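You operate a simulated robot arm through the tools that you are given. There is no shell and no other tool. Be economical: measure what you need, move in short steps, check, and stop when the job is done.

The job below is to be done with a simulated two-armed robot. You get a single attempt, and the scene is never put back.

TASK
Pick up the foam block eight with one hand, pass it to the other hand and put it on the shelf two of the gear rack.

Only the result counts: the job must be done as asked and must still hold three seconds after the hand-in. Knocking over, shifting, dropping, spilling or breaking anything else fails it.

THE ROBOT
Two 7-joint arms with two-finger parallel grippers on one trunk, on a base that drives. Base frame: it is fixed to the floor where the robot stands at the start and does not move with it; the origin is under the middle of the robot, x ahead of it, y to its left, z up; the surface under the hand at the start is at about z = 80. Lengths are in cm, angles in degrees, forces in N, time in s.
The left shoulder is at the start at [5, 17.7, 115.4], the right one opposite. With the tool pointing down near the work surface each hand reaches from about 20 to 70 cm from the robot's upright axis, wherever it stands, measured 20 degrees to its own side. Places, roughly: shelf two of the gear rack [400, -240, 60]. Payload 3.43 kg a hand.
The tool frame of a hand sits at the grasp point between the pads (the TCP): z along the fingers, y along the line on which they close. The tips reach 3.4 cm beyond it. Largest opening 12.8 cm; finger width 2.4, thickness 1.2; the body of the gripper, 4.8 by 13 cm, starts 9.6 cm behind the TCP.
Orientation is that of the tool frame in the base frame, as [roll, pitch, yaw] about the fixed x, y, z axes, in that order (R = Rz(yaw) Ry(pitch) Rx(roll)). With the fingers straight down and closing along the base's y, the tool's x points along the base's -x, its y along +y and its z along -z.

THE INTERFACE
- The arms move only by the tool drive_tool. It takes "left_commands", "right_commands" or both (then of equal length, played together; a hand with none holds still); each is a list of rows, each a list of 7 numbers: the turn, a rotation vector about the base's x, y, z in degrees, then the shift along the base's x, y, z in cm, then the opening, from 0 (shut) to 1 (fully open). In form: [[ax, ay, az, x, y, z, jaw], ...]. A call has 1 to 10 rows; each row shifts and turns the commanded pose from where the row before left it. Rows are played at 5 a second. More than 5 cm and 8.6 degrees between two rows, or a gripper value outside its range, and nothing of the call is played. A pose out of reach is approached as far as the arm can. The call stops where the force on the tool passes 40 N (or 10 N more than at its start, if that is more) or the arm is blocked; 0.2 s more then pass. The fingers move at their own pace (about 10.8 cm/s each) and stop on an object; they squeeze with about 39 N. The grip force told is the motor's: it shows also when the fingers shut on nothing. Time passes only in rows, and 0.2 s behind the last, so rows that do not move let the fingers close. It gives the time, the measured TCP pose, the force on the tool (base axes), the opening and the grip force at its end, in the units of the frame above (readings bear some noise), with the torque about the TCP (base axes, N m) and any sound that the robot's microphone picked up, and new pictures: "views" is both (left out), scene, wrist or none (wrist: the cameras of the hands that moved).
- Cameras (640 x 400 px; columns grow to the right, rows downward): "scene" is now at [16, -2.36, 132.02]; the picture's right is [-0.27, -0.96, 0.00], its down [-0.52, 0.15, -0.84] and it looks along [0.81, -0.23, -0.54] (base axes); focal length 249 px, centre (320, 200). "left" rides on the left gripper at [7.6, 1.1, -16] in its tool frame; the picture's right is [-0.15, 0.99, 0.00], its down [-0.88, -0.13, -0.46] and it looks along [-0.45, -0.07, 0.89] (tool axes); focal length 234 px, centre (320, 200). "right" rides on the right gripper at [7.6, -1.1, -16] in its tool frame; the picture's right is [0.15, 0.99, 0.00], its down [-0.88, 0.13, -0.46] and it looks along [-0.45, 0.07, 0.89] (tool axes); focal length 234 px, centre (320, 200). There is no depth. A picture from a camera that has moved, and an enlarged one, comes with that camera's place and axes in the base frame and with its lens.
- move_column(by): slides the trunk up (or, below 0, down) by that many cm; the arms and the scene camera ride with it, the base frame stays. It gives what a move gives, with no picture.
- drive_base(legs): drives the robot by 1 to 6 legs, each [ahead, turn to the left] in cm and degrees, along the robot's own axes; the way and the turn of a leg run together, so that a leg with both is an arc; at most 150 cm and 180 degrees a leg. The arms and the cameras ride along, it lands a little off, and it stops where it bumps. It gives what a move gives, and a new picture of the scene camera.
- turn_head(pan, tilt): turns the head with the scene camera to pan (to the left, within 80 degrees either way) and tilt (down, from -29 to 69), counted from straight ahead of the robot. It gives what a move gives, and a new picture of the scene camera.
- inspect(camera, box): a new picture of the part [left, top, right, bottom] of that camera's present view, enlarged. The clock stands still meanwhile.
- close_job(): hands the job in; it is judged then, once.

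Go step by step. Nothing tells you exact positions but the pictures and the camera data: compare them with the known pose of the tool, close in by small moves and look again before you grip or let go. The budget is 120 turns and 260 pictures, counting those below and the enlarged ones. Unless the task says otherwise, let go and move clear before handing in, and close with one line.

The tools are called after "Call:" as a command line: name --argument value ..., lists and objects as JSON in quotes. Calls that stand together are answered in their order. drive_tool: Moves the arms, as the interface text tells. Its arguments: {"type":"object","properties":{"left_commands":{"type":"array","items":{"type":"array","items":{"type":"number"}}},"right_commands":{"type":"array","items":{"type":"array","items":{"type":"number"}}},"views":{"type":"string","enum":["both","scene","wrist","none"]}},"required":[]} The other tools are called the same way: move_column (by) slides the trunk up or down; drive_base (legs) drives the base; turn_head (pan, tilt) turns the head that bears the scene camera; inspect (camera, box) takes an enlarged picture of a part of a camera's view; close_job () hands the job in.

At the start:

```text
clock: 0.0
left_position: [50.59, 4.98, 104.96]
left_tcp_rot: [-179.9, 0.0, 179.8]
left_force: [0.6, -0.2, 0.8]
left_torque: [0.01, -0.01, 0.03]
left_width: 12.81
left_grasp_force: 0.1
right_position: [46.13, -35.33, 109.93]
right_tcp_rot: [-180.0, 0.2, 179.6]
right_force: [-0.5, -0.1, 0.5]
right_torque: [-0.03, 0.04, -0.01]
right_width: 12.79
right_grasp_force: 0.0
trunk travel left (down, up): [-32.5, 7.6]
robot x, y, heading: [0.17, -0.08, 0.2]
head pan, tilt: [-15.9, 32.9]
```

scene: 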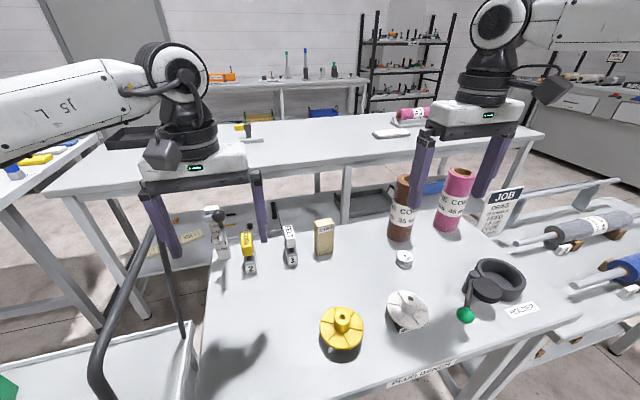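
right: 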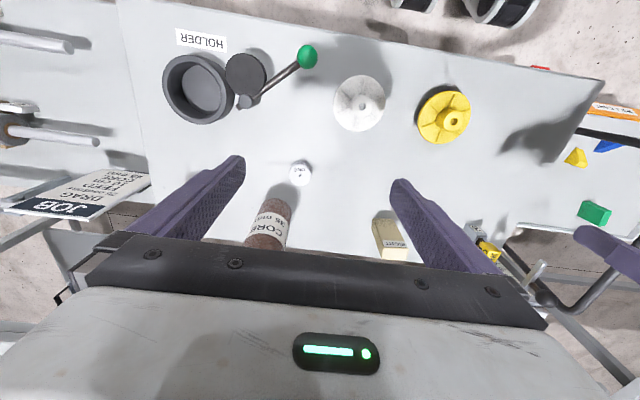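
left: 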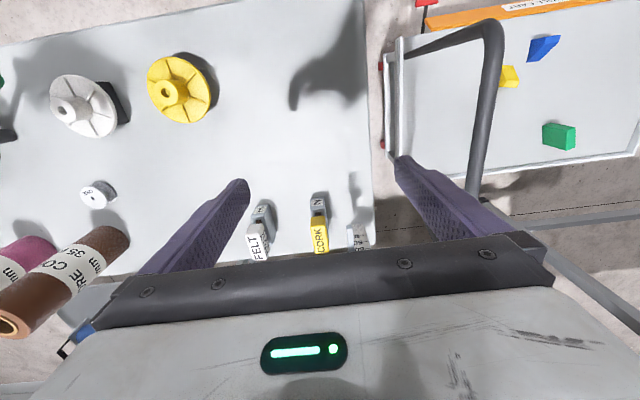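

I see a bench with spools and small items and a cart on the left with coloured blocks. I need to find the foam block labelled eight, so I'll look closer and around.

Call:
inspect --camera "scene" --box '[190, 180, 430, 330]'

Call:
inspect --camera "left" --box '[390, 0, 640, 156]'

Call:
turn_head --pan 60 --tilt 40

```text
2.67 times, centred on (310, 255) of scene
camera zoom: at [16.0, -2.36, 132.02], right [-0.27, -0.96, 0.0], down [-0.52, 0.15, -0.84], along [0.81, -0.23, -0.54], focal length 663 px, centre (347, 53)
```

zoom: 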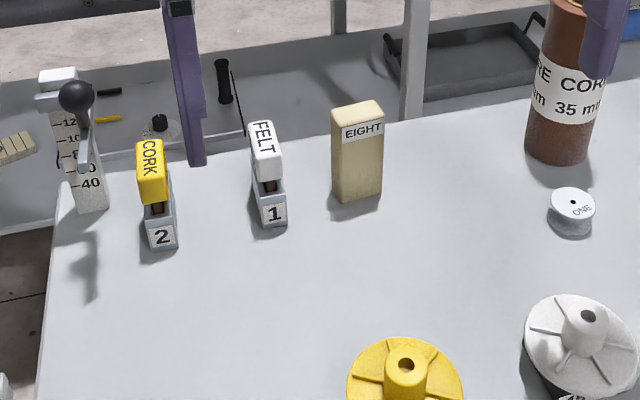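

```text
2.56 times, centred on (515, 78) of left
camera zoom: at [43.13, 6.2, 121.01], right [0.15, 0.99, 0.0], down [0.88, -0.13, 0.46], along [0.45, -0.07, -0.89], focal length 600 px, centre (-179, 512)
```

zoom: 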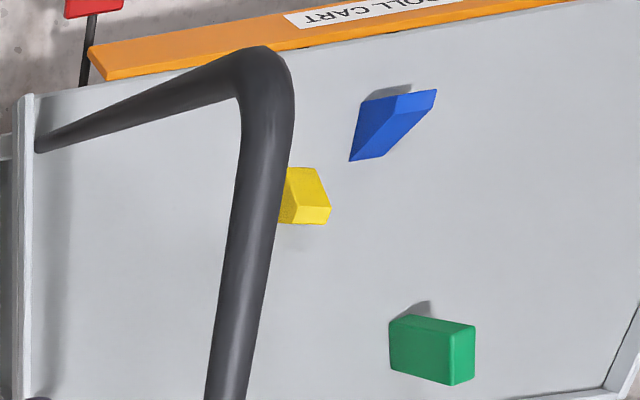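

```text
clock: 1.5
left_position: [50.64, 5.02, 104.99]
left_tcp_rot: [180.0, 0.1, 179.7]
left_force: [-0.6, 0.2, -1.1]
left_torque: [-0.02, 0.01, 0.01]
left_width: 12.8
left_grasp_force: 0.0
right_position: [46.15, -35.27, 110.02]
right_tcp_rot: [180.0, 0.1, 179.6]
right_force: [-0.6, 0.4, 0.8]
right_torque: [0.04, 0.0, -0.03]
right_width: 12.79
right_grasp_force: 0.1
trunk travel left (down, up): [-32.5, 7.6]
robot x, y, heading: [-0.16, 0.06, -0.0]
head pan, tilt: [60.0, 40.0]
camera scene: at [11.69, 7.45, 130.94], right [0.87, -0.5, 0.0], down [-0.32, -0.56, -0.77], along [0.38, 0.66, -0.64], focal length 249 px, centre (320, 200)
```

scene: 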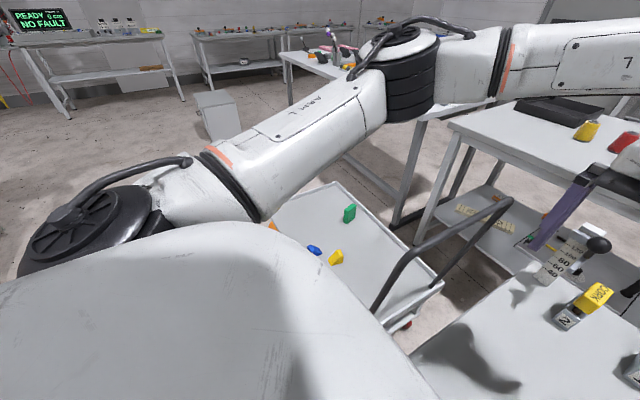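

The beige block labelled EIGHT stands at about [68, -18] on the bench. Before planning the grasp, I'll look at the rack and the bench edge.

Call:
turn_head --pan -30 --tilt 10

Call:
inspect --camera "scene" --box '[200, 60, 440, 210]'

Call:
turn_head --pan -15 --tilt 60

```text
clock: 3.1
left_position: [50.71, 5.08, 105.07]
left_tcp_rot: [179.9, 0.0, 179.9]
left_force: [-0.3, 0.7, -0.4]
left_torque: [0.04, 0.02, 0.03]
left_width: 12.77
left_grasp_force: 0.0
right_position: [46.18, -35.25, 109.94]
right_tcp_rot: [180.0, 0.1, 179.7]
right_force: [-0.2, -1.1, 0.0]
right_torque: [0.03, -0.01, 0.02]
right_width: 12.78
right_grasp_force: 0.0
trunk travel left (down, up): [-32.5, 7.6]
robot x, y, heading: [-0.21, -0.17, 0.3]
head pan, tilt: [-30.0, 10.0]
camera scene: at [15.49, -4.55, 135.7], right [-0.5, -0.87, 0.0], down [-0.15, 0.09, -0.98], along [0.85, -0.49, -0.17], focal length 249 px, centre (320, 200)
```

scene: 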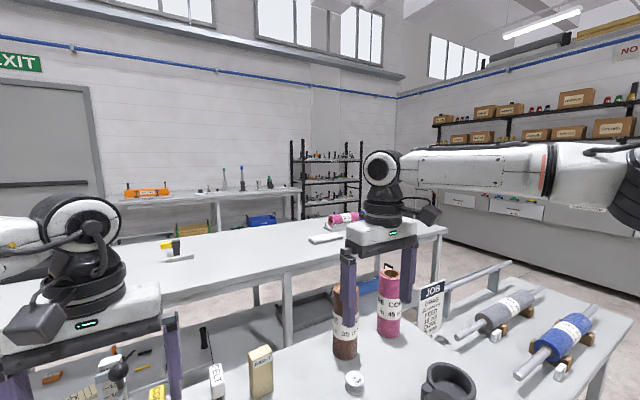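

```text
2.67 times, centred on (320, 135) of scene
camera zoom: at [15.49, -4.55, 135.7], right [-0.5, -0.87, 0.0], down [-0.15, 0.09, -0.98], along [0.85, -0.49, -0.17], focal length 663 px, centre (320, 373)
```

zoom: 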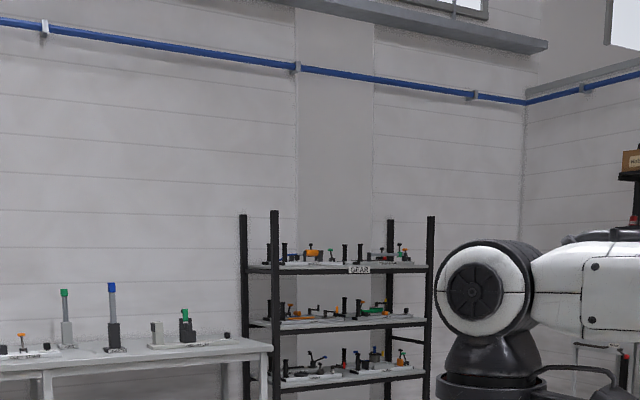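

```text
clock: 4.3
left_position: [50.5, 4.96, 105.08]
left_tcp_rot: [-180.0, 0.0, 179.7]
left_force: [0.0, -0.5, 0.0]
left_torque: [-0.03, 0.01, 0.02]
left_width: 12.82
left_grasp_force: 0.0
right_position: [46.19, -35.36, 110.04]
right_tcp_rot: [180.0, 0.0, 179.7]
right_force: [-0.4, -0.1, -0.1]
right_torque: [0.02, -0.02, -0.03]
right_width: 12.81
right_grasp_force: 0.1
trunk travel left (down, up): [-32.5, 7.6]
robot x, y, heading: [-0.25, -0.2, -0.1]
head pan, tilt: [-15.0, 60.0]
camera scene: at [13.87, -1.64, 128.27], right [-0.26, -0.97, 0.0], down [-0.84, 0.22, -0.5], along [0.48, -0.13, -0.87], focal length 249 px, centre (320, 200)
```

scene: 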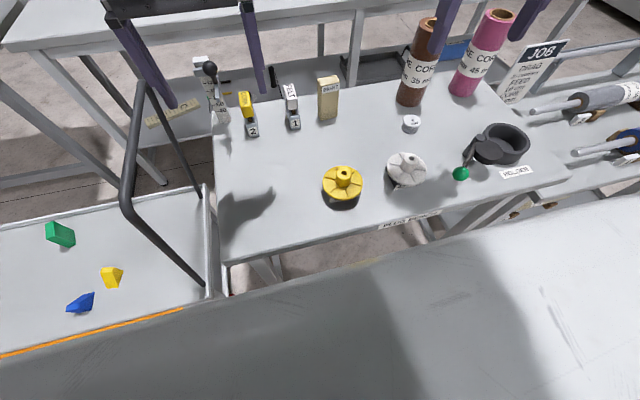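

Bench front edge is at about x=31 and the rack has four shelves spaced about 35 cm apart, with shelf two at z≈60. I'll bring the right hand over the block and shift the left hand aside.

Call:
drive_tool --right_commands '[[0, 0, 0, 2.5, 3.5, 0, 1], [0, 0, 0, 2.5, 3.5, 0, 1], [0, 0, 0, 2.5, 3.5, 0, 1], [0, 0, 0, 2.5, 3.5, 0, 1], [0, 0, 0, 2.5, 3.2, 0, 0.7], [0, 0, 0, 0, 0, 0, 0.7]]' --left_commands '[[0, 0, 0, -1, 2, 0, 1], [0, 0, 0, -1, 2, 0, 1], [0, 0, 0, -1, 2, 0, 1], [0, 0, 0, -1, 2, 0, 1], [0, 0, 0, -1, 2, 0, 1], [0, 0, 0, 0, 0, 0, 1]]'

```text
clock: 5.7
left_position: [45.53, 15.03, 105.06]
left_tcp_rot: [180.0, 0.0, 179.8]
left_force: [-0.6, -0.3, -0.4]
left_torque: [0.0, -0.04, 0.04]
left_width: 12.79
left_grasp_force: 0.0
right_position: [53.37, -21.64, 108.42]
right_tcp_rot: [179.9, 0.3, 179.8]
right_force: [0.7, -0.2, 0.2]
right_torque: [0.01, -0.01, -0.01]
right_width: 8.99
right_grasp_force: 0.0
right hand out of reach, approached as far as the arm can: row 4, 5
trunk travel left (down, up): [-32.5, 7.6]
robot x, y, heading: [-0.09, 0.22, 0.1]
head pan, tilt: [-15.0, 60.0]
camera scene: at [13.82, -1.64, 128.27], right [-0.26, -0.97, 0.0], down [-0.84, 0.22, -0.5], along [0.48, -0.13, -0.87], focal length 249 px, centre (320, 200)
camera right: at [45.71, -22.91, 124.32], right [-0.14, 0.99, 0.0], down [0.88, 0.12, 0.46], along [0.46, 0.07, -0.89], focal length 234 px, centre (320, 200)
camera left: at [38.1, 16.27, 121.04], right [0.15, 0.99, 0.0], down [0.88, -0.13, 0.46], along [0.45, -0.07, -0.89], focal length 234 px, centre (320, 200)
```

scene: 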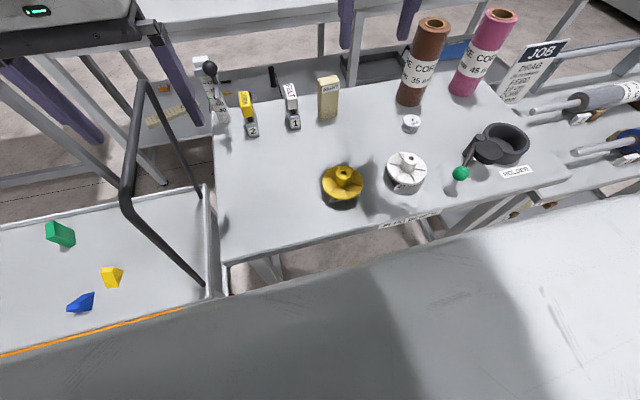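
right: 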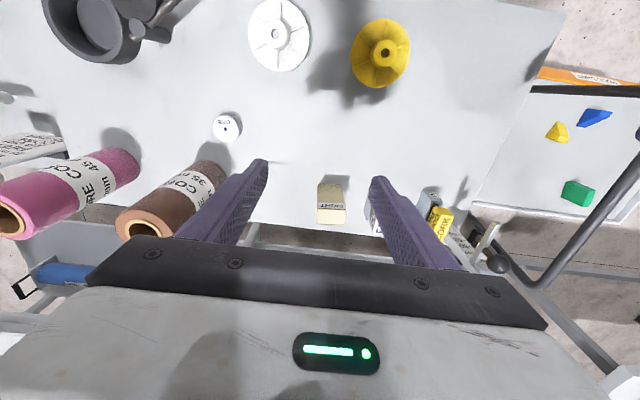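
left: 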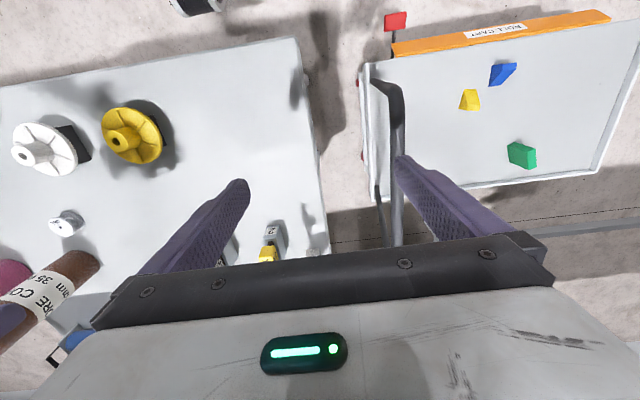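

The block top is at about [65.5, -18.2, 91]. The arm ran out of reach at this height, so I'll go lower and try again.

Call:
drive_tool --right_commands '[[0, 0, 0, 0, 1, -3, 0.75], [0, 0, 0, 0, 1, -3, 0.75], [0, 0, 0, 0, 1, -3, 0.75], [0, 0, 0, 2, 0, -1, 0.75], [0, 0, 0, 2, 0, 0, 0.75], [0, 0, 0, 2, 0, 0, 0.75], [0, 0, 0, 0, 0, 0, 0.75]]' --views "wrist"

```text
clock: 7.3
left_position: [45.59, 15.05, 105.0]
left_tcp_rot: [180.0, 0.0, 179.8]
left_force: [-0.2, 0.0, -0.4]
left_torque: [0.0, 0.01, -0.01]
left_width: 12.82
left_grasp_force: 0.0
right_position: [54.61, -22.54, 99.24]
right_tcp_rot: [179.8, 0.2, 179.7]
right_force: [-0.5, 1.1, -0.3]
right_torque: [0.0, 0.02, 0.0]
right_width: 9.6
right_grasp_force: 0.0
right hand out of reach, approached as far as the arm can: row 2, 3, 4, 5, 6
trunk travel left (down, up): [-32.5, 7.6]
robot x, y, heading: [-0.33, -0.32, 0.3]
head pan, tilt: [-15.0, 60.0]
camera right: at [47.04, -23.77, 115.02], right [-0.14, 0.99, 0.0], down [0.88, 0.13, 0.46], along [0.45, 0.07, -0.89], focal length 234 px, centre (320, 200)
```

right: 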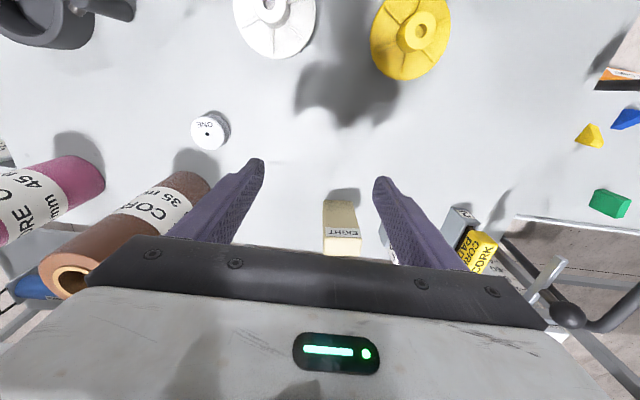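

The arm tops out at x≈55, so the base must come about 10 cm closer. I'll look down to see the gap between base and bench.

Call:
turn_head --pan 0 --tilt 69

Call:
turn_head --pan -70 --tilt 60

```text
clock: 8.1
left_position: [45.61, 15.09, 104.96]
left_tcp_rot: [180.0, -0.1, 179.7]
left_force: [0.3, 0.2, 0.2]
left_torque: [-0.01, 0.03, 0.0]
left_width: 12.83
left_grasp_force: 0.0
right_position: [54.76, -22.48, 99.24]
right_tcp_rot: [179.9, 0.2, 179.7]
right_force: [-0.1, -0.3, -0.3]
right_torque: [-0.01, 0.01, 0.0]
right_width: 9.62
right_grasp_force: 0.0
trunk travel left (down, up): [-32.5, 7.6]
robot x, y, heading: [0.12, 0.03, -0.1]
head pan, tilt: [0.0, 68.8]
camera scene: at [13.02, 0.08, 127.32], right [0.0, -1.0, 0.0], down [-0.93, 0.0, -0.36], along [0.36, 0.0, -0.93], focal length 249 px, centre (320, 200)
```

scene: 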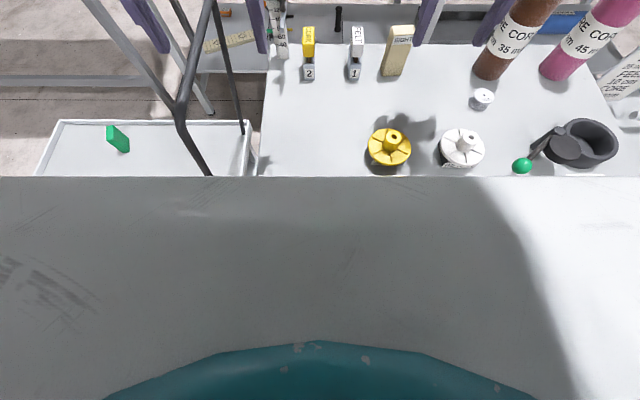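

```text
clock: 9.5
left_position: [45.62, 15.1, 105.09]
left_tcp_rot: [-180.0, 0.1, 179.8]
left_force: [-0.2, -0.1, 0.1]
left_torque: [0.04, -0.03, -0.03]
left_width: 12.79
left_grasp_force: 0.0
right_position: [54.76, -22.51, 99.17]
right_tcp_rot: [179.9, 0.2, 179.7]
right_force: [-1.0, -0.1, -0.1]
right_torque: [0.04, 0.0, 0.01]
right_width: 9.61
right_grasp_force: 0.1
trunk travel left (down, up): [-32.5, 7.6]
robot x, y, heading: [0.23, 0.01, -0.1]
head pan, tilt: [-70.0, 60.0]
camera scene: at [9.72, -6.17, 128.26], right [-0.94, -0.34, 0.0], down [-0.3, 0.81, -0.5], along [0.17, -0.47, -0.87], focal length 249 px, centre (320, 200)
```

scene: 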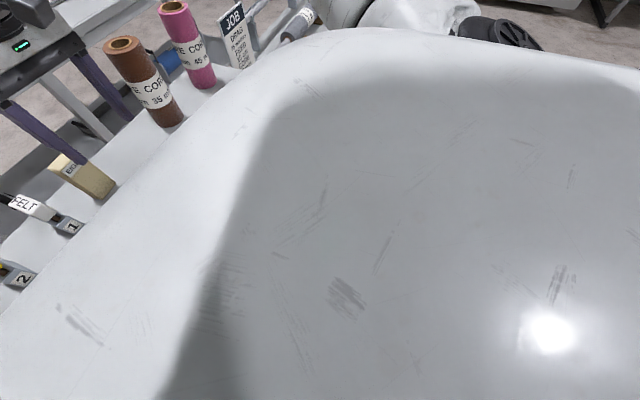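

The chest hides the base, so I won't risk driving into the bench. Tilting the right hand forward gains reach: I'll rotate it 40° about the TCP and look.

Call:
drive_tool --right_commands '[[0, -8, 0, 0, 0, 0, 0.75], [0, -8, 0, 0, 0, 0, 0.75], [0, -8, 0, 0, 0, 0, 0.75], [0, -8, 0, 0, 0, 0, 0.75], [0, -8, 0, 0, 0, 0, 0.75], [0, 0, 0, 0, 0, 0, 0.75]]' --views "wrist"

Call:
turn_head --pan -15 --tilt 40

```text
clock: 10.9
left_position: [45.51, 14.98, 105.04]
left_tcp_rot: [179.9, 0.0, 179.8]
left_force: [-0.5, -0.3, 0.3]
left_torque: [0.01, -0.01, 0.01]
left_width: 12.81
left_grasp_force: 0.0
right_position: [54.63, -22.6, 99.08]
right_tcp_rot: [179.6, 40.0, 179.6]
right_force: [0.1, 0.2, 0.1]
right_torque: [-0.01, 0.01, 0.04]
right_width: 9.6
right_grasp_force: 0.1
trunk travel left (down, up): [-32.5, 7.6]
robot x, y, heading: [0.06, -0.02, -0.1]
head pan, tilt: [-70.0, 60.0]
camera right: at [38.5, -23.88, 106.24], right [-0.11, 0.99, -0.09], down [0.38, 0.13, 0.92], along [0.92, 0.07, -0.39], focal length 234 px, centre (320, 200)
```

right: 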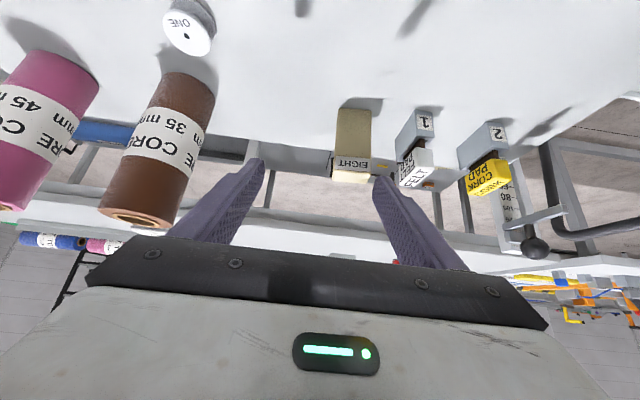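

```text
clock: 12.1
left_position: [45.64, 15.0, 105.01]
left_tcp_rot: [-180.0, 0.0, 179.8]
left_force: [-1.1, 0.4, 0.5]
left_torque: [-0.01, 0.02, -0.02]
left_width: 12.8
left_grasp_force: 0.0
right_position: [54.66, -22.66, 99.04]
right_tcp_rot: [179.7, 40.0, 179.6]
right_force: [0.6, -0.2, 0.4]
right_torque: [0.02, 0.0, -0.01]
right_width: 9.61
right_grasp_force: 0.1
trunk travel left (down, up): [-32.5, 7.6]
robot x, y, heading: [-0.06, 0.13, -0.0]
head pan, tilt: [-15.0, 40.0]
camera scene: at [15.64, -2.12, 130.93], right [-0.26, -0.97, 0.0], down [-0.62, 0.17, -0.77], along [0.74, -0.2, -0.64], focal length 249 px, centre (320, 200)
```

scene: 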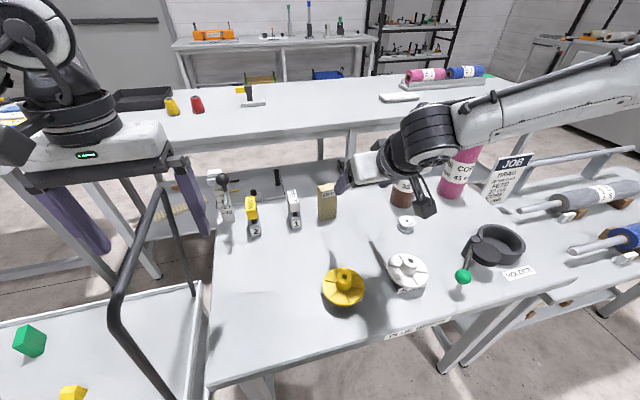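

Block base front edge is at about x=64.4, y=-18.1, top z≈90.5. I'll zoom in to get its exact pose.

Call:
inspect --camera "right" --box '[280, 70, 440, 200]'

Call:
inspect --camera "scene" --box '[240, 160, 400, 260]'

```text
3.08 times, centred on (360, 135) of right
camera zoom: at [38.52, -23.9, 106.25], right [-0.11, 0.99, -0.09], down [0.38, 0.13, 0.92], along [0.92, 0.06, -0.39], focal length 720 px, centre (197, 400)
```

zoom: 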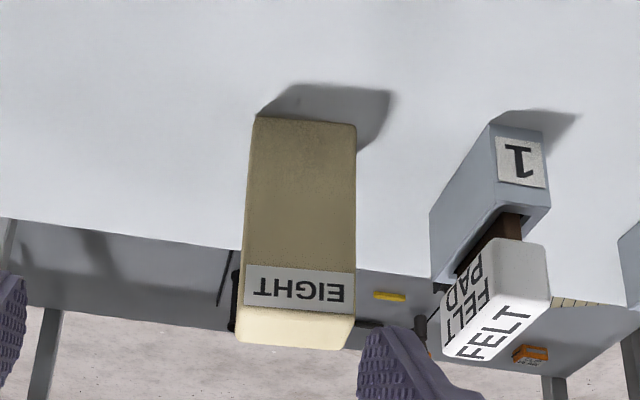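

```text
4.00 times, centred on (320, 210) of scene
camera zoom: at [15.64, -2.12, 130.93], right [-0.26, -0.97, 0.0], down [-0.62, 0.17, -0.77], along [0.74, -0.2, -0.64], focal length 995 px, centre (320, 160)
```

zoom: 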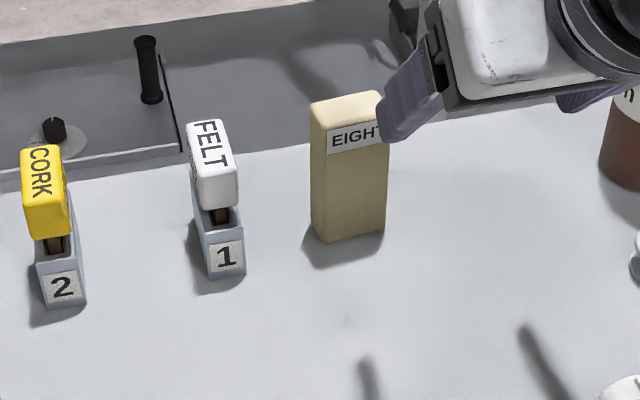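

Block: centre about [66.8, -18.2], 4.9 wide, 3.5 deep, top z≈90.2. I'll move to a pre-grasp 10 cm back along the tilted approach with the jaws at 7 cm.

Call:
drive_tool --right_commands '[[0, 0, 0, 0, 2.2, 0, 0.55], [0, 0, 0, 2, 2.1, 0, 0.55], [0, 0, 0, 2.2, 0, -1.4, 0.55], [0, 0, 0, 1.0, 0, -2, 0.55], [0, 0, 0, 0, 0, 0, 0.55], [0, 0, 0, 0, 0, 0, 0.55]]'

Call:
inspect --camera "right" --box '[220, 60, 440, 200]'

```text
clock: 13.5
left_position: [45.59, 15.09, 104.88]
left_tcp_rot: [-179.9, 0.0, 179.7]
left_force: [0.8, -0.6, 0.1]
left_torque: [-0.02, 0.0, 0.0]
left_width: 12.81
left_grasp_force: 0.0
right_position: [59.86, -18.32, 95.36]
right_tcp_rot: [179.7, 40.1, 179.5]
right_force: [-0.7, 0.5, -1.1]
right_torque: [0.0, -0.01, 0.05]
right_width: 7.05
right_grasp_force: 0.1
trunk travel left (down, up): [-32.5, 7.6]
robot x, y, heading: [-0.14, -0.25, 0.2]
head pan, tilt: [-15.0, 40.0]
camera scene: at [15.65, -2.11, 130.93], right [-0.26, -0.97, 0.0], down [-0.62, 0.17, -0.77], along [0.74, -0.2, -0.64], focal length 249 px, centre (320, 200)
camera right: at [43.73, -19.52, 102.7], right [-0.11, 0.99, -0.09], down [0.38, 0.13, 0.92], along [0.92, 0.06, -0.39], focal length 234 px, centre (320, 200)
```

scene: 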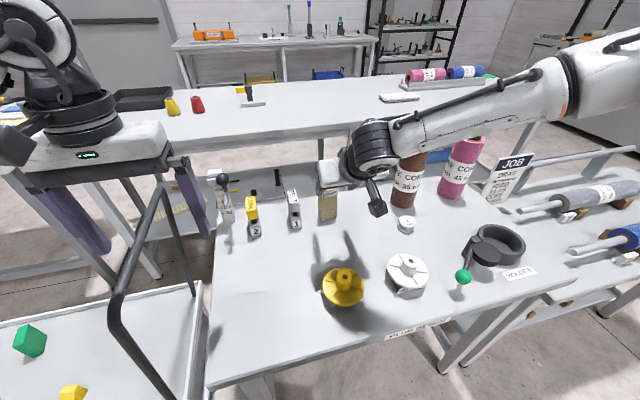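
right: 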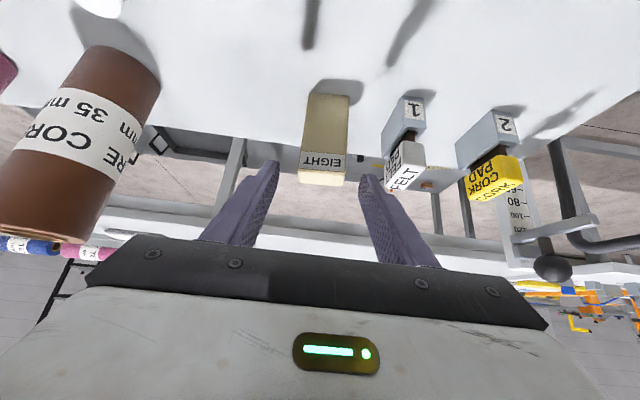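

```text
2.86 times, centred on (330, 130) of right
camera zoom: at [43.73, -19.52, 102.7], right [-0.11, 0.99, -0.09], down [0.38, 0.13, 0.92], along [0.92, 0.06, -0.39], focal length 669 px, centre (291, 400)
```

zoom: 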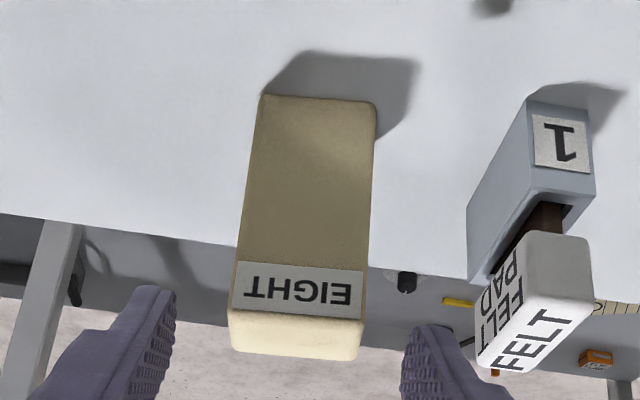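

Block centre y≈-18.25 matches the hand. I'll advance along the approach direction to the grasp pose, without closing yet.

Call:
drive_tool --right_commands '[[0, 0, 0, 1.3, 0, -1.5, 0.55], [0, 0, 0, 1.3, 0, -1.5, 0.55], [0, 0, 0, 1.3, 0, -1.5, 0.55], [0, 0, 0, 1.3, 0, -1.5, 0.55], [0, 0, 0, 1.2, 0, -1.3, 0.55], [0, 0, 0, 0, 0, 0, 0.55]]'

Call:
inspect --camera "right" --box '[220, 60, 440, 200]'

Call:
inspect --camera "scene" --box '[240, 150, 420, 260]'

```text
clock: 14.9
left_position: [45.62, 14.99, 104.93]
left_tcp_rot: [179.9, -0.1, 179.8]
left_force: [0.1, -0.3, 0.3]
left_torque: [-0.04, 0.05, 0.02]
left_width: 12.8
left_grasp_force: 0.1
right_position: [63.3, -21.77, 90.9]
right_tcp_rot: [179.6, 40.1, 179.7]
right_force: [0.7, -0.2, -0.4]
right_torque: [0.0, 0.01, 0.0]
right_width: 7.05
right_grasp_force: 0.0
right hand out of reach, approached as far as the arm can: row 2, 3, 4, 5
trunk travel left (down, up): [-32.5, 7.6]
robot x, y, heading: [-0.05, -0.08, 0.1]
head pan, tilt: [-15.0, 40.0]
camera scene: at [15.64, -2.11, 130.93], right [-0.26, -0.97, 0.0], down [-0.62, 0.17, -0.77], along [0.74, -0.2, -0.64], focal length 249 px, centre (320, 200)
camera right: at [47.15, -23.07, 98.09], right [-0.11, 0.99, -0.09], down [0.38, 0.13, 0.92], along [0.92, 0.07, -0.39], focal length 234 px, centre (320, 200)
```

scene: 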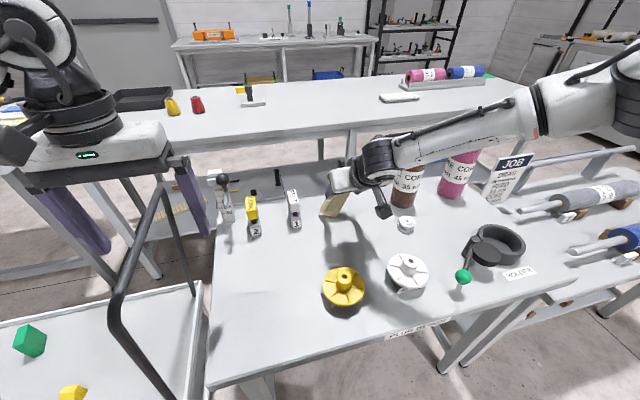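
right: 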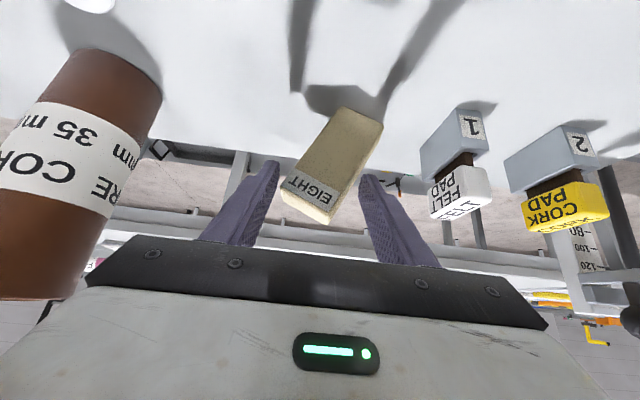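

```text
2.86 times, centred on (330, 130) of right
camera zoom: at [47.15, -23.07, 98.09], right [-0.11, 0.99, -0.09], down [0.38, 0.13, 0.92], along [0.92, 0.07, -0.39], focal length 669 px, centre (291, 400)
```

zoom: 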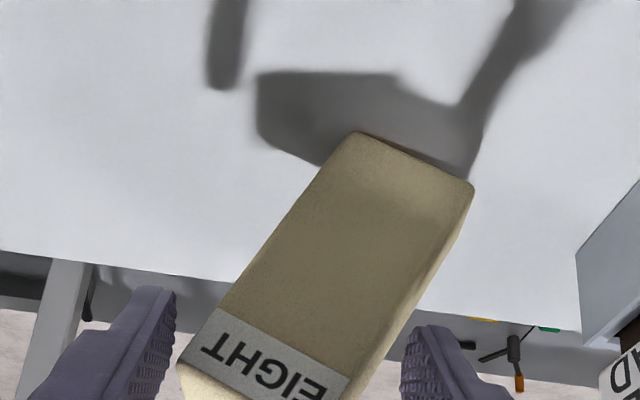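

```text
3.56 times, centred on (330, 205) of scene
camera zoom: at [15.64, -2.11, 130.93], right [-0.26, -0.97, 0.0], down [-0.62, 0.17, -0.77], along [0.74, -0.2, -0.64], focal length 884 px, centre (284, 182)
```

zoom: 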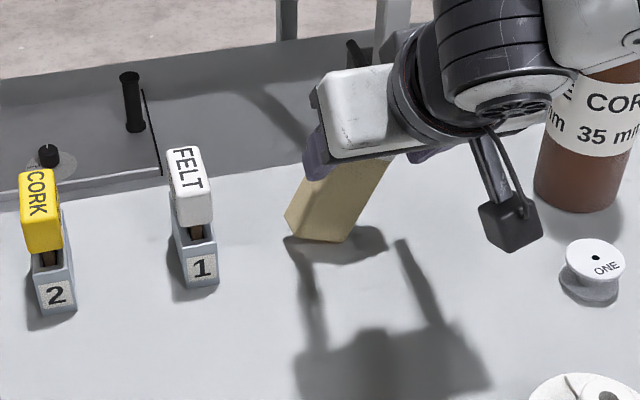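

The reach limit made the hand slide to -y and its finger tipped the block by about 25°. I'll gently reverse so the block returns upright between the fingers.

Call:
drive_tool --right_commands '[[0, 0, 0, -0.2, 0.5, 0.2, 0.55], [0, 0, 0, -0.2, 0.5, 0.2, 0.55], [0, 0, 0, -0.3, 0.5, 0.3, 0.55], [0, 0, 0, -0.3, 0.5, 0.3, 0.55]]' --views "wrist"

Call:
inspect --camera "scene" --box '[240, 150, 420, 260]'

```text
clock: 15.9
left_position: [45.54, 15.02, 105.12]
left_tcp_rot: [-179.9, 0.0, 179.8]
left_force: [-0.4, 0.5, -1.2]
left_torque: [0.01, 0.01, 0.0]
left_width: 12.81
left_grasp_force: 0.1
right_position: [62.14, -19.99, 91.93]
right_tcp_rot: [179.7, 40.0, 179.7]
right_force: [0.4, 0.6, 0.4]
right_torque: [-0.01, 0.0, -0.01]
right_width: 7.05
right_grasp_force: 0.1
trunk travel left (down, up): [-32.5, 7.6]
robot x, y, heading: [-0.12, -0.47, 0.0]
head pan, tilt: [-15.0, 40.0]
camera right: at [46.07, -21.18, 99.19], right [-0.11, 0.99, -0.09], down [0.38, 0.13, 0.92], along [0.92, 0.07, -0.39], focal length 234 px, centre (320, 200)
```

right: 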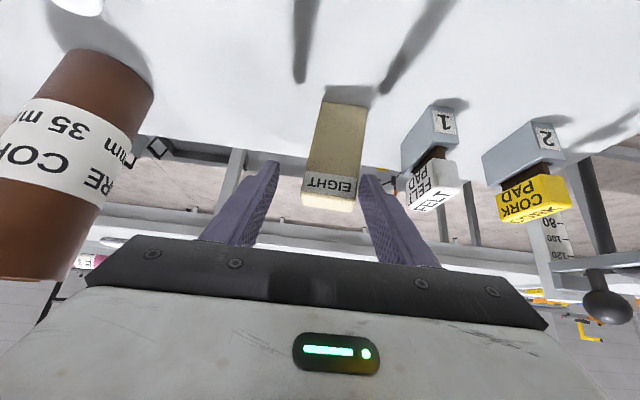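

```text
3.56 times, centred on (330, 205) of scene
camera zoom: at [15.64, -2.11, 130.94], right [-0.26, -0.97, 0.0], down [-0.62, 0.17, -0.77], along [0.74, -0.2, -0.64], focal length 884 px, centre (284, 182)
```

zoom: 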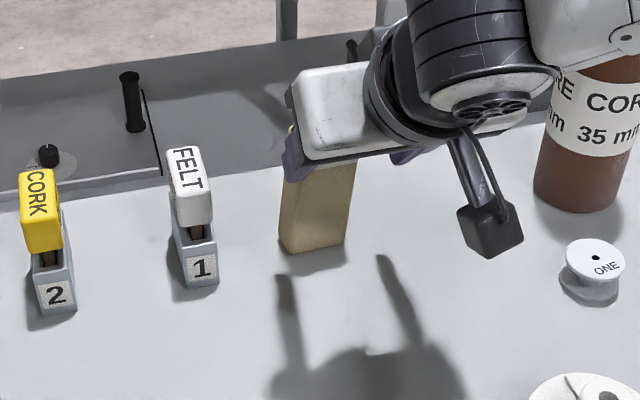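

It's working: the block is nearly upright again. Continuing the last centimetre or two, then backing off.

Call:
drive_tool --right_commands '[[0, 0, 0, -0.1, 0.4, 0.1, 0.55], [0, 0, 0, -0.1, 0.4, 0.1, 0.55], [0, 0, 0, -0.1, 0.4, 0.2, 0.55], [0, 0, 0, -0.2, 0.3, 0.3, 0.55], [0, 0, 0, 0, 0, 0, 0.55]]' --views "wrist"

Call:
inspect --camera "scene" --box '[240, 150, 420, 260]'

```text
clock: 17.1
left_position: [45.69, 15.16, 105.02]
left_tcp_rot: [180.0, 0.0, 179.9]
left_force: [-0.1, 0.6, -0.8]
left_torque: [0.02, -0.02, 0.02]
left_width: 12.8
left_grasp_force: 0.1
right_position: [61.36, -18.61, 93.08]
right_tcp_rot: [179.7, 40.0, 179.7]
right_force: [1.3, -0.2, -0.1]
right_torque: [-0.01, 0.0, 0.0]
right_width: 7.05
right_grasp_force: 0.1
right hand out of reach, approached as far as the arm can: row 1
trunk travel left (down, up): [-32.5, 7.6]
robot x, y, heading: [-0.16, 0.26, -0.1]
head pan, tilt: [-15.0, 40.0]
camera right: at [45.28, -19.82, 100.23], right [-0.11, 0.99, -0.09], down [0.38, 0.13, 0.92], along [0.92, 0.07, -0.39], focal length 234 px, centre (320, 200)
```

right: 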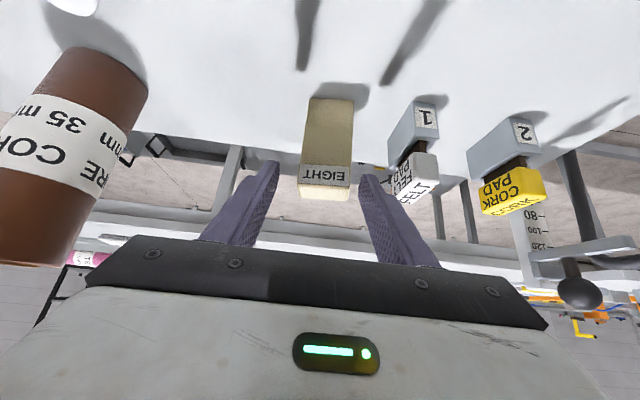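

```text
3.56 times, centred on (330, 205) of scene
camera zoom: at [15.64, -2.11, 130.93], right [-0.26, -0.97, 0.0], down [-0.62, 0.17, -0.77], along [0.74, -0.2, -0.64], focal length 884 px, centre (284, 182)
```

zoom: 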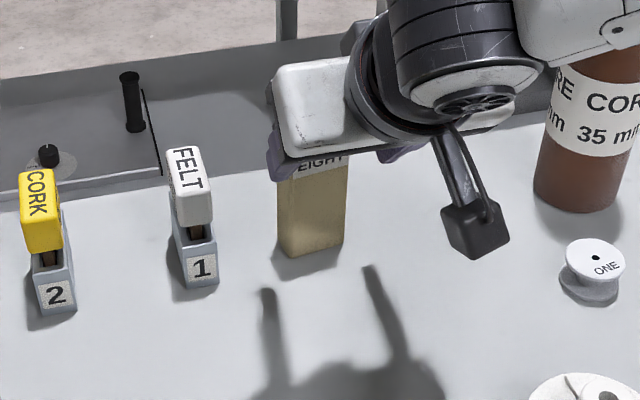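

Block is upright again at its old spot. I'll back off, tilt the hand to 60° for more reach, and take up a new pre-grasp.

Call:
drive_tool --right_commands '[[0, 0, 0, -2, 0, 2, 0.55], [0, -5, 0, -2.4, 0.3, 1, 0.55], [0, -5, 0, 0, 0, 0, 0.55], [0, -5, 0, 0, 0, 0, 0.55], [0, -5, 0, 0, 0, -1.5, 0.55], [0, 0, 0, 0.5, 0, -2, 0.55], [0, 0, 0, 0, 0, 0, 0.55]]'

Call:
inspect --camera "right" --box '[220, 60, 440, 200]'

```text
clock: 18.7
left_position: [45.66, 15.04, 105.08]
left_tcp_rot: [180.0, 0.0, 179.9]
left_force: [1.2, 0.7, -0.3]
left_torque: [-0.05, -0.01, 0.02]
left_width: 12.79
left_grasp_force: 0.1
right_position: [57.41, -18.59, 92.76]
right_tcp_rot: [179.2, 60.0, 179.4]
right_force: [-0.6, 0.1, 0.8]
right_torque: [0.01, -0.01, -0.01]
right_width: 7.04
right_grasp_force: 0.1
right hand out of reach, approached as far as the arm can: row 6
trunk travel left (down, up): [-32.5, 7.6]
robot x, y, heading: [0.3, 0.22, 0.0]
head pan, tilt: [-15.0, 40.0]
camera scene: at [15.64, -2.09, 130.93], right [-0.26, -0.97, 0.0], down [-0.62, 0.17, -0.77], along [0.74, -0.2, -0.64], focal length 249 px, centre (320, 200)
camera right: at [39.72, -19.85, 94.16], right [-0.07, 0.99, -0.12], down [0.05, 0.12, 0.99], along [1.0, 0.07, -0.05], focal length 234 px, centre (320, 200)
```

scene: 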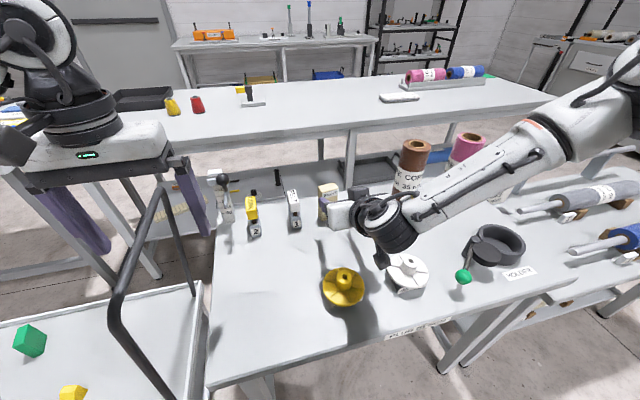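
right: 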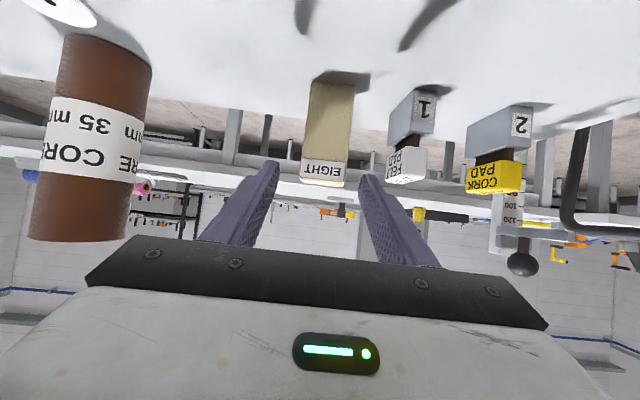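

```text
2.86 times, centred on (330, 130) of right
camera zoom: at [39.72, -19.85, 94.16], right [-0.07, 0.99, -0.12], down [0.05, 0.12, 0.99], along [1.0, 0.07, -0.05], focal length 669 px, centre (291, 400)
```

zoom: 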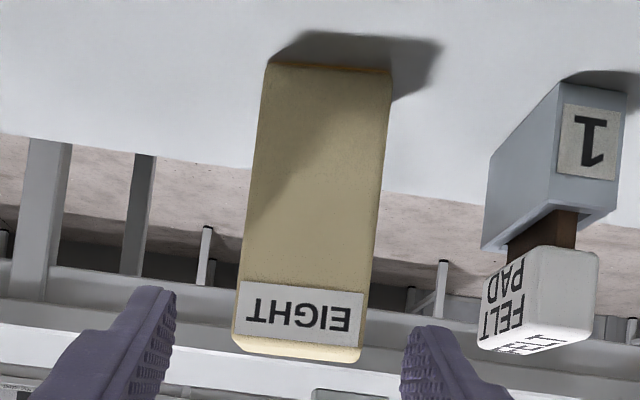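

The limit here looks like a wrist-bend limit from reaching too low, not distance. Lowering the trunk while keeping the hand height should help: hand up first, then trunk down.

Call:
drive_tool --right_commands '[[0, 0, 0, -0.5, 0, 3, 0.55], [0, 0, 0, -0.5, 0, 3, 0.55], [0, 0, 0, 0, 0, 3, 0.55], [0, 0, 0, 0, 0, 3, 0.55], [0, 0, 0, 0, 0, 0, 0.55]]' --views "none"

Call:
move_column --by -12

Call:
drive_tool --right_commands '[[0, 0, 0, 0.3, 0.3, 0, 0.55], [0, 0, 0, 0, 0, 0, 0.55]]'

```text
clock: 19.9
left_position: [45.63, 15.13, 105.01]
left_tcp_rot: [180.0, -0.1, 179.7]
left_force: [-0.7, 0.2, 0.4]
left_torque: [-0.02, -0.01, 0.01]
left_width: 12.79
left_grasp_force: 0.1
right_position: [56.4, -18.72, 104.7]
right_tcp_rot: [179.5, 60.0, 179.5]
right_force: [-1.6, -0.6, 0.2]
right_torque: [-0.02, 0.01, -0.02]
right_width: 7.04
right_grasp_force: 0.1
trunk travel left (down, up): [-32.5, 7.6]
robot x, y, heading: [0.23, -0.3, 0.0]
head pan, tilt: [-15.0, 40.0]
```

```text
clock: 21.4
left_position: [45.56, 15.05, 93.04]
left_tcp_rot: [-180.0, 0.0, 179.8]
left_force: [0.0, 0.2, -0.8]
left_torque: [-0.01, -0.02, -0.01]
left_width: 12.8
left_grasp_force: 0.0
right_position: [56.36, -18.74, 92.77]
right_tcp_rot: [179.4, 60.1, 179.4]
right_force: [1.1, 0.2, 0.9]
right_torque: [-0.01, -0.02, 0.02]
right_width: 7.03
right_grasp_force: 0.0
trunk travel left (down, up): [-20.5, 19.6]
robot x, y, heading: [-0.11, 0.25, -0.1]
head pan, tilt: [-15.0, 40.0]
```

```text
clock: 22.0
left_position: [45.64, 15.06, 92.98]
left_tcp_rot: [-180.0, 0.0, 179.8]
left_force: [0.5, 0.1, -0.2]
left_torque: [-0.02, 0.03, -0.03]
left_width: 12.81
left_grasp_force: 0.2
right_position: [56.75, -18.35, 92.74]
right_tcp_rot: [179.5, 60.1, 179.4]
right_force: [-0.6, 0.8, 0.8]
right_torque: [0.03, -0.03, 0.02]
right_width: 7.04
right_grasp_force: 0.1
trunk travel left (down, up): [-20.5, 19.6]
robot x, y, heading: [-0.0, 0.08, 0.1]
head pan, tilt: [-15.0, 40.0]
camera scene: at [15.64, -2.11, 118.94], right [-0.26, -0.97, 0.0], down [-0.62, 0.17, -0.77], along [0.74, -0.2, -0.64], focal length 249 px, centre (320, 200)
camera right: at [39.05, -19.59, 94.06], right [-0.07, 0.99, -0.12], down [0.04, 0.13, 0.99], along [1.0, 0.06, -0.05], focal length 234 px, centre (320, 200)
```

scene: 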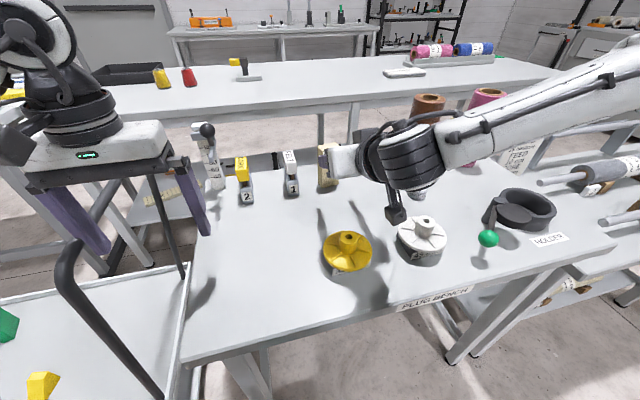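
right: 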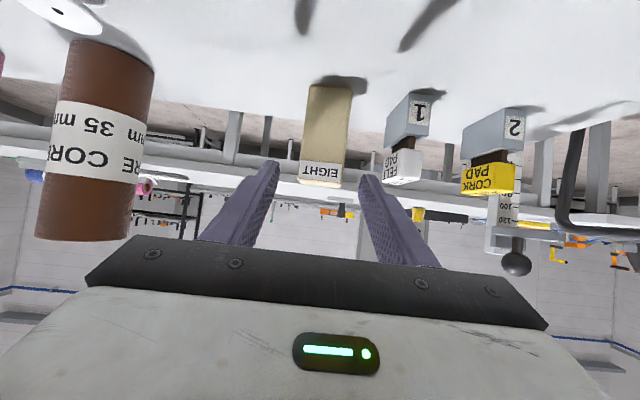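

Now I'll creep forward and down, keeping the tips short of the block, to test whether the reach is there.

Call:
drive_tool --right_commands '[[0, 0, 0, 1, 0, -0.8, 0.55], [0, 0, 0, 1, 0, -0.8, 0.55], [0, 0, 0, 1, 0, -0.8, 0.55], [0, 0, 0, 0.8, 0, -0.6, 0.55], [0, 0, 0, 0, 0, 0, 0.55]]' --views "wrist"

```text
clock: 23.2
left_position: [45.57, 15.05, 93.03]
left_tcp_rot: [-180.0, -0.1, 179.8]
left_force: [-0.7, 0.0, 0.1]
left_torque: [0.0, 0.0, 0.01]
left_width: 12.79
left_grasp_force: 0.0
right_position: [60.54, -18.35, 89.73]
right_tcp_rot: [179.5, 60.1, 179.5]
right_force: [0.0, -0.4, 0.2]
right_torque: [-0.01, -0.01, 0.0]
right_width: 7.06
right_grasp_force: 0.1
trunk travel left (down, up): [-20.5, 19.6]
robot x, y, heading: [-0.25, 0.34, -0.2]
head pan, tilt: [-15.0, 40.0]
camera right: at [42.9, -19.59, 91.04], right [-0.07, 0.99, -0.12], down [0.04, 0.13, 0.99], along [1.0, 0.07, -0.05], focal length 234 px, centre (320, 200)
```

right: 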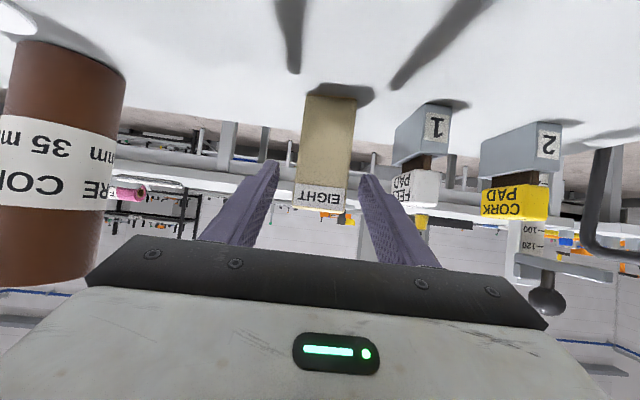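

Reach is fine now and the block is centred between the fingers at y≈-18.3. Advancing half way, then checking.

Call:
drive_tool --right_commands '[[0, 0, 0, 1, 0, -0.5, 0.55], [0, 0, 0, 1, 0, -0.5, 0.55], [0, 0, 0, 1, 0, -0.5, 0.55], [0, 0, 0, 0, 0, 0, 0.55]]' --views "none"

```text
clock: 24.2
left_position: [45.68, 15.09, 92.99]
left_tcp_rot: [179.9, 0.0, 179.8]
left_force: [0.5, -0.2, -0.5]
left_torque: [-0.02, 0.02, -0.01]
left_width: 12.82
left_grasp_force: 0.1
right_position: [63.65, -18.36, 88.42]
right_tcp_rot: [179.5, 60.0, 179.5]
right_force: [-0.4, -0.6, 0.7]
right_torque: [0.0, 0.01, 0.0]
right_width: 7.05
right_grasp_force: 0.0
trunk travel left (down, up): [-20.5, 19.6]
robot x, y, heading: [-0.19, -0.09, -0.0]
head pan, tilt: [-15.0, 40.0]
```

Call:
drive_tool --right_commands '[[0, 0, 0, 0.9, 0, -0.5, 0.55], [0, 0, 0, 0.9, 0, -0.4, 0.55], [0, 0, 0, 0.9, 0, -0.3, 0.55], [0, 0, 0, 0, 0, 0, 0.55]]' --views "both"

Call:
inspect --camera "scene" --box '[240, 110, 420, 220]'

```text
clock: 25.2
left_position: [45.72, 14.92, 92.98]
left_tcp_rot: [180.0, -0.1, 179.9]
left_force: [0.4, 0.0, 0.9]
left_torque: [0.02, 0.02, 0.02]
left_width: 12.81
left_grasp_force: 0.1
right_position: [66.32, -18.43, 87.12]
right_tcp_rot: [179.4, 60.1, 179.5]
right_force: [-0.1, -0.6, -0.5]
right_torque: [-0.01, 0.02, 0.01]
right_width: 7.04
right_grasp_force: 0.0
trunk travel left (down, up): [-20.5, 19.6]
robot x, y, heading: [0.07, 0.15, 0.2]
head pan, tilt: [-15.0, 40.0]
camera scene: at [15.64, -2.11, 118.94], right [-0.26, -0.97, 0.0], down [-0.62, 0.17, -0.77], along [0.74, -0.2, -0.64], focal length 249 px, centre (320, 200)
camera right: at [48.58, -19.67, 88.4], right [-0.07, 0.99, -0.12], down [0.04, 0.13, 0.99], along [1.0, 0.07, -0.05], focal length 234 px, centre (320, 200)
```

scene: 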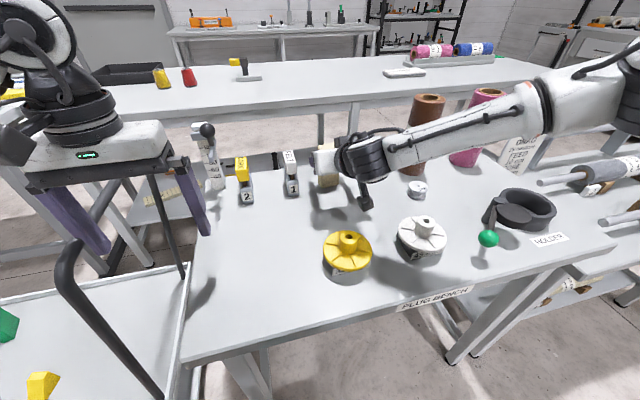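
right: 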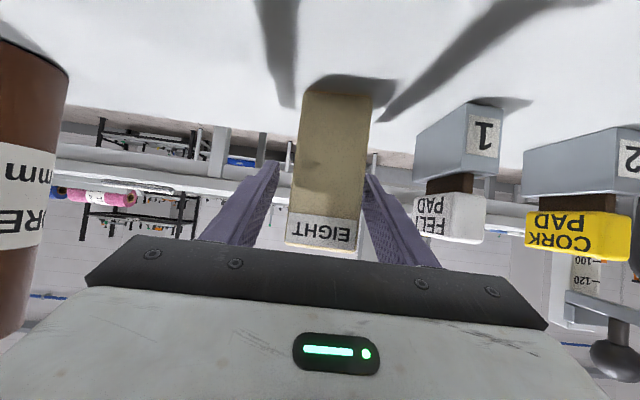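

```text
3.56 times, centred on (330, 165) of scene
camera zoom: at [15.64, -2.11, 118.94], right [-0.26, -0.97, 0.0], down [-0.62, 0.17, -0.77], along [0.74, -0.2, -0.64], focal length 884 px, centre (284, 324)
```

zoom: 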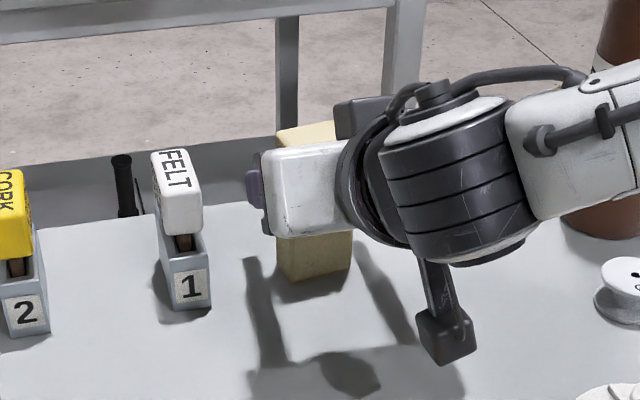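

The fingers straddle the block's upper half. Closing now.

Call:
drive_tool --right_commands '[[0, 0, 0, 0, 0, 0, 0.35], [0, 0, 0, 0, 0, 0, 0.3], [0, 0, 0, 0, 0, 0, 0.2], [0, 0, 0, 0, 0, 0, 0.2]]' --views "wrist"

```text
clock: 26.2
left_position: [45.59, 15.06, 93.18]
left_tcp_rot: [-180.0, 0.1, 179.8]
left_force: [0.7, 0.2, -0.9]
left_torque: [-0.02, 0.01, 0.0]
left_width: 12.82
left_grasp_force: 0.0
right_position: [66.16, -18.45, 87.14]
right_tcp_rot: [179.5, 60.1, 179.4]
right_force: [-0.1, 0.7, 3.3]
right_torque: [0.04, -0.03, -0.02]
right_width: 5.04
right_grasp_force: 39.4
trunk travel left (down, up): [-20.5, 19.6]
robot x, y, heading: [0.06, -0.14, -0.1]
head pan, tilt: [-15.0, 40.0]
camera right: at [48.56, -19.68, 88.43], right [-0.07, 0.99, -0.12], down [0.04, 0.13, 0.99], along [1.0, 0.06, -0.05], focal length 234 px, centre (320, 200)
```

right: 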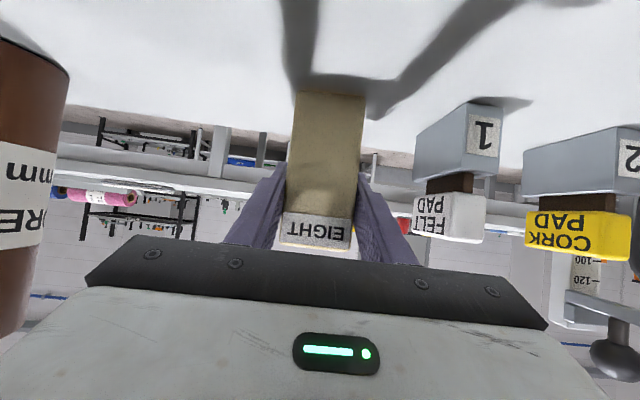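

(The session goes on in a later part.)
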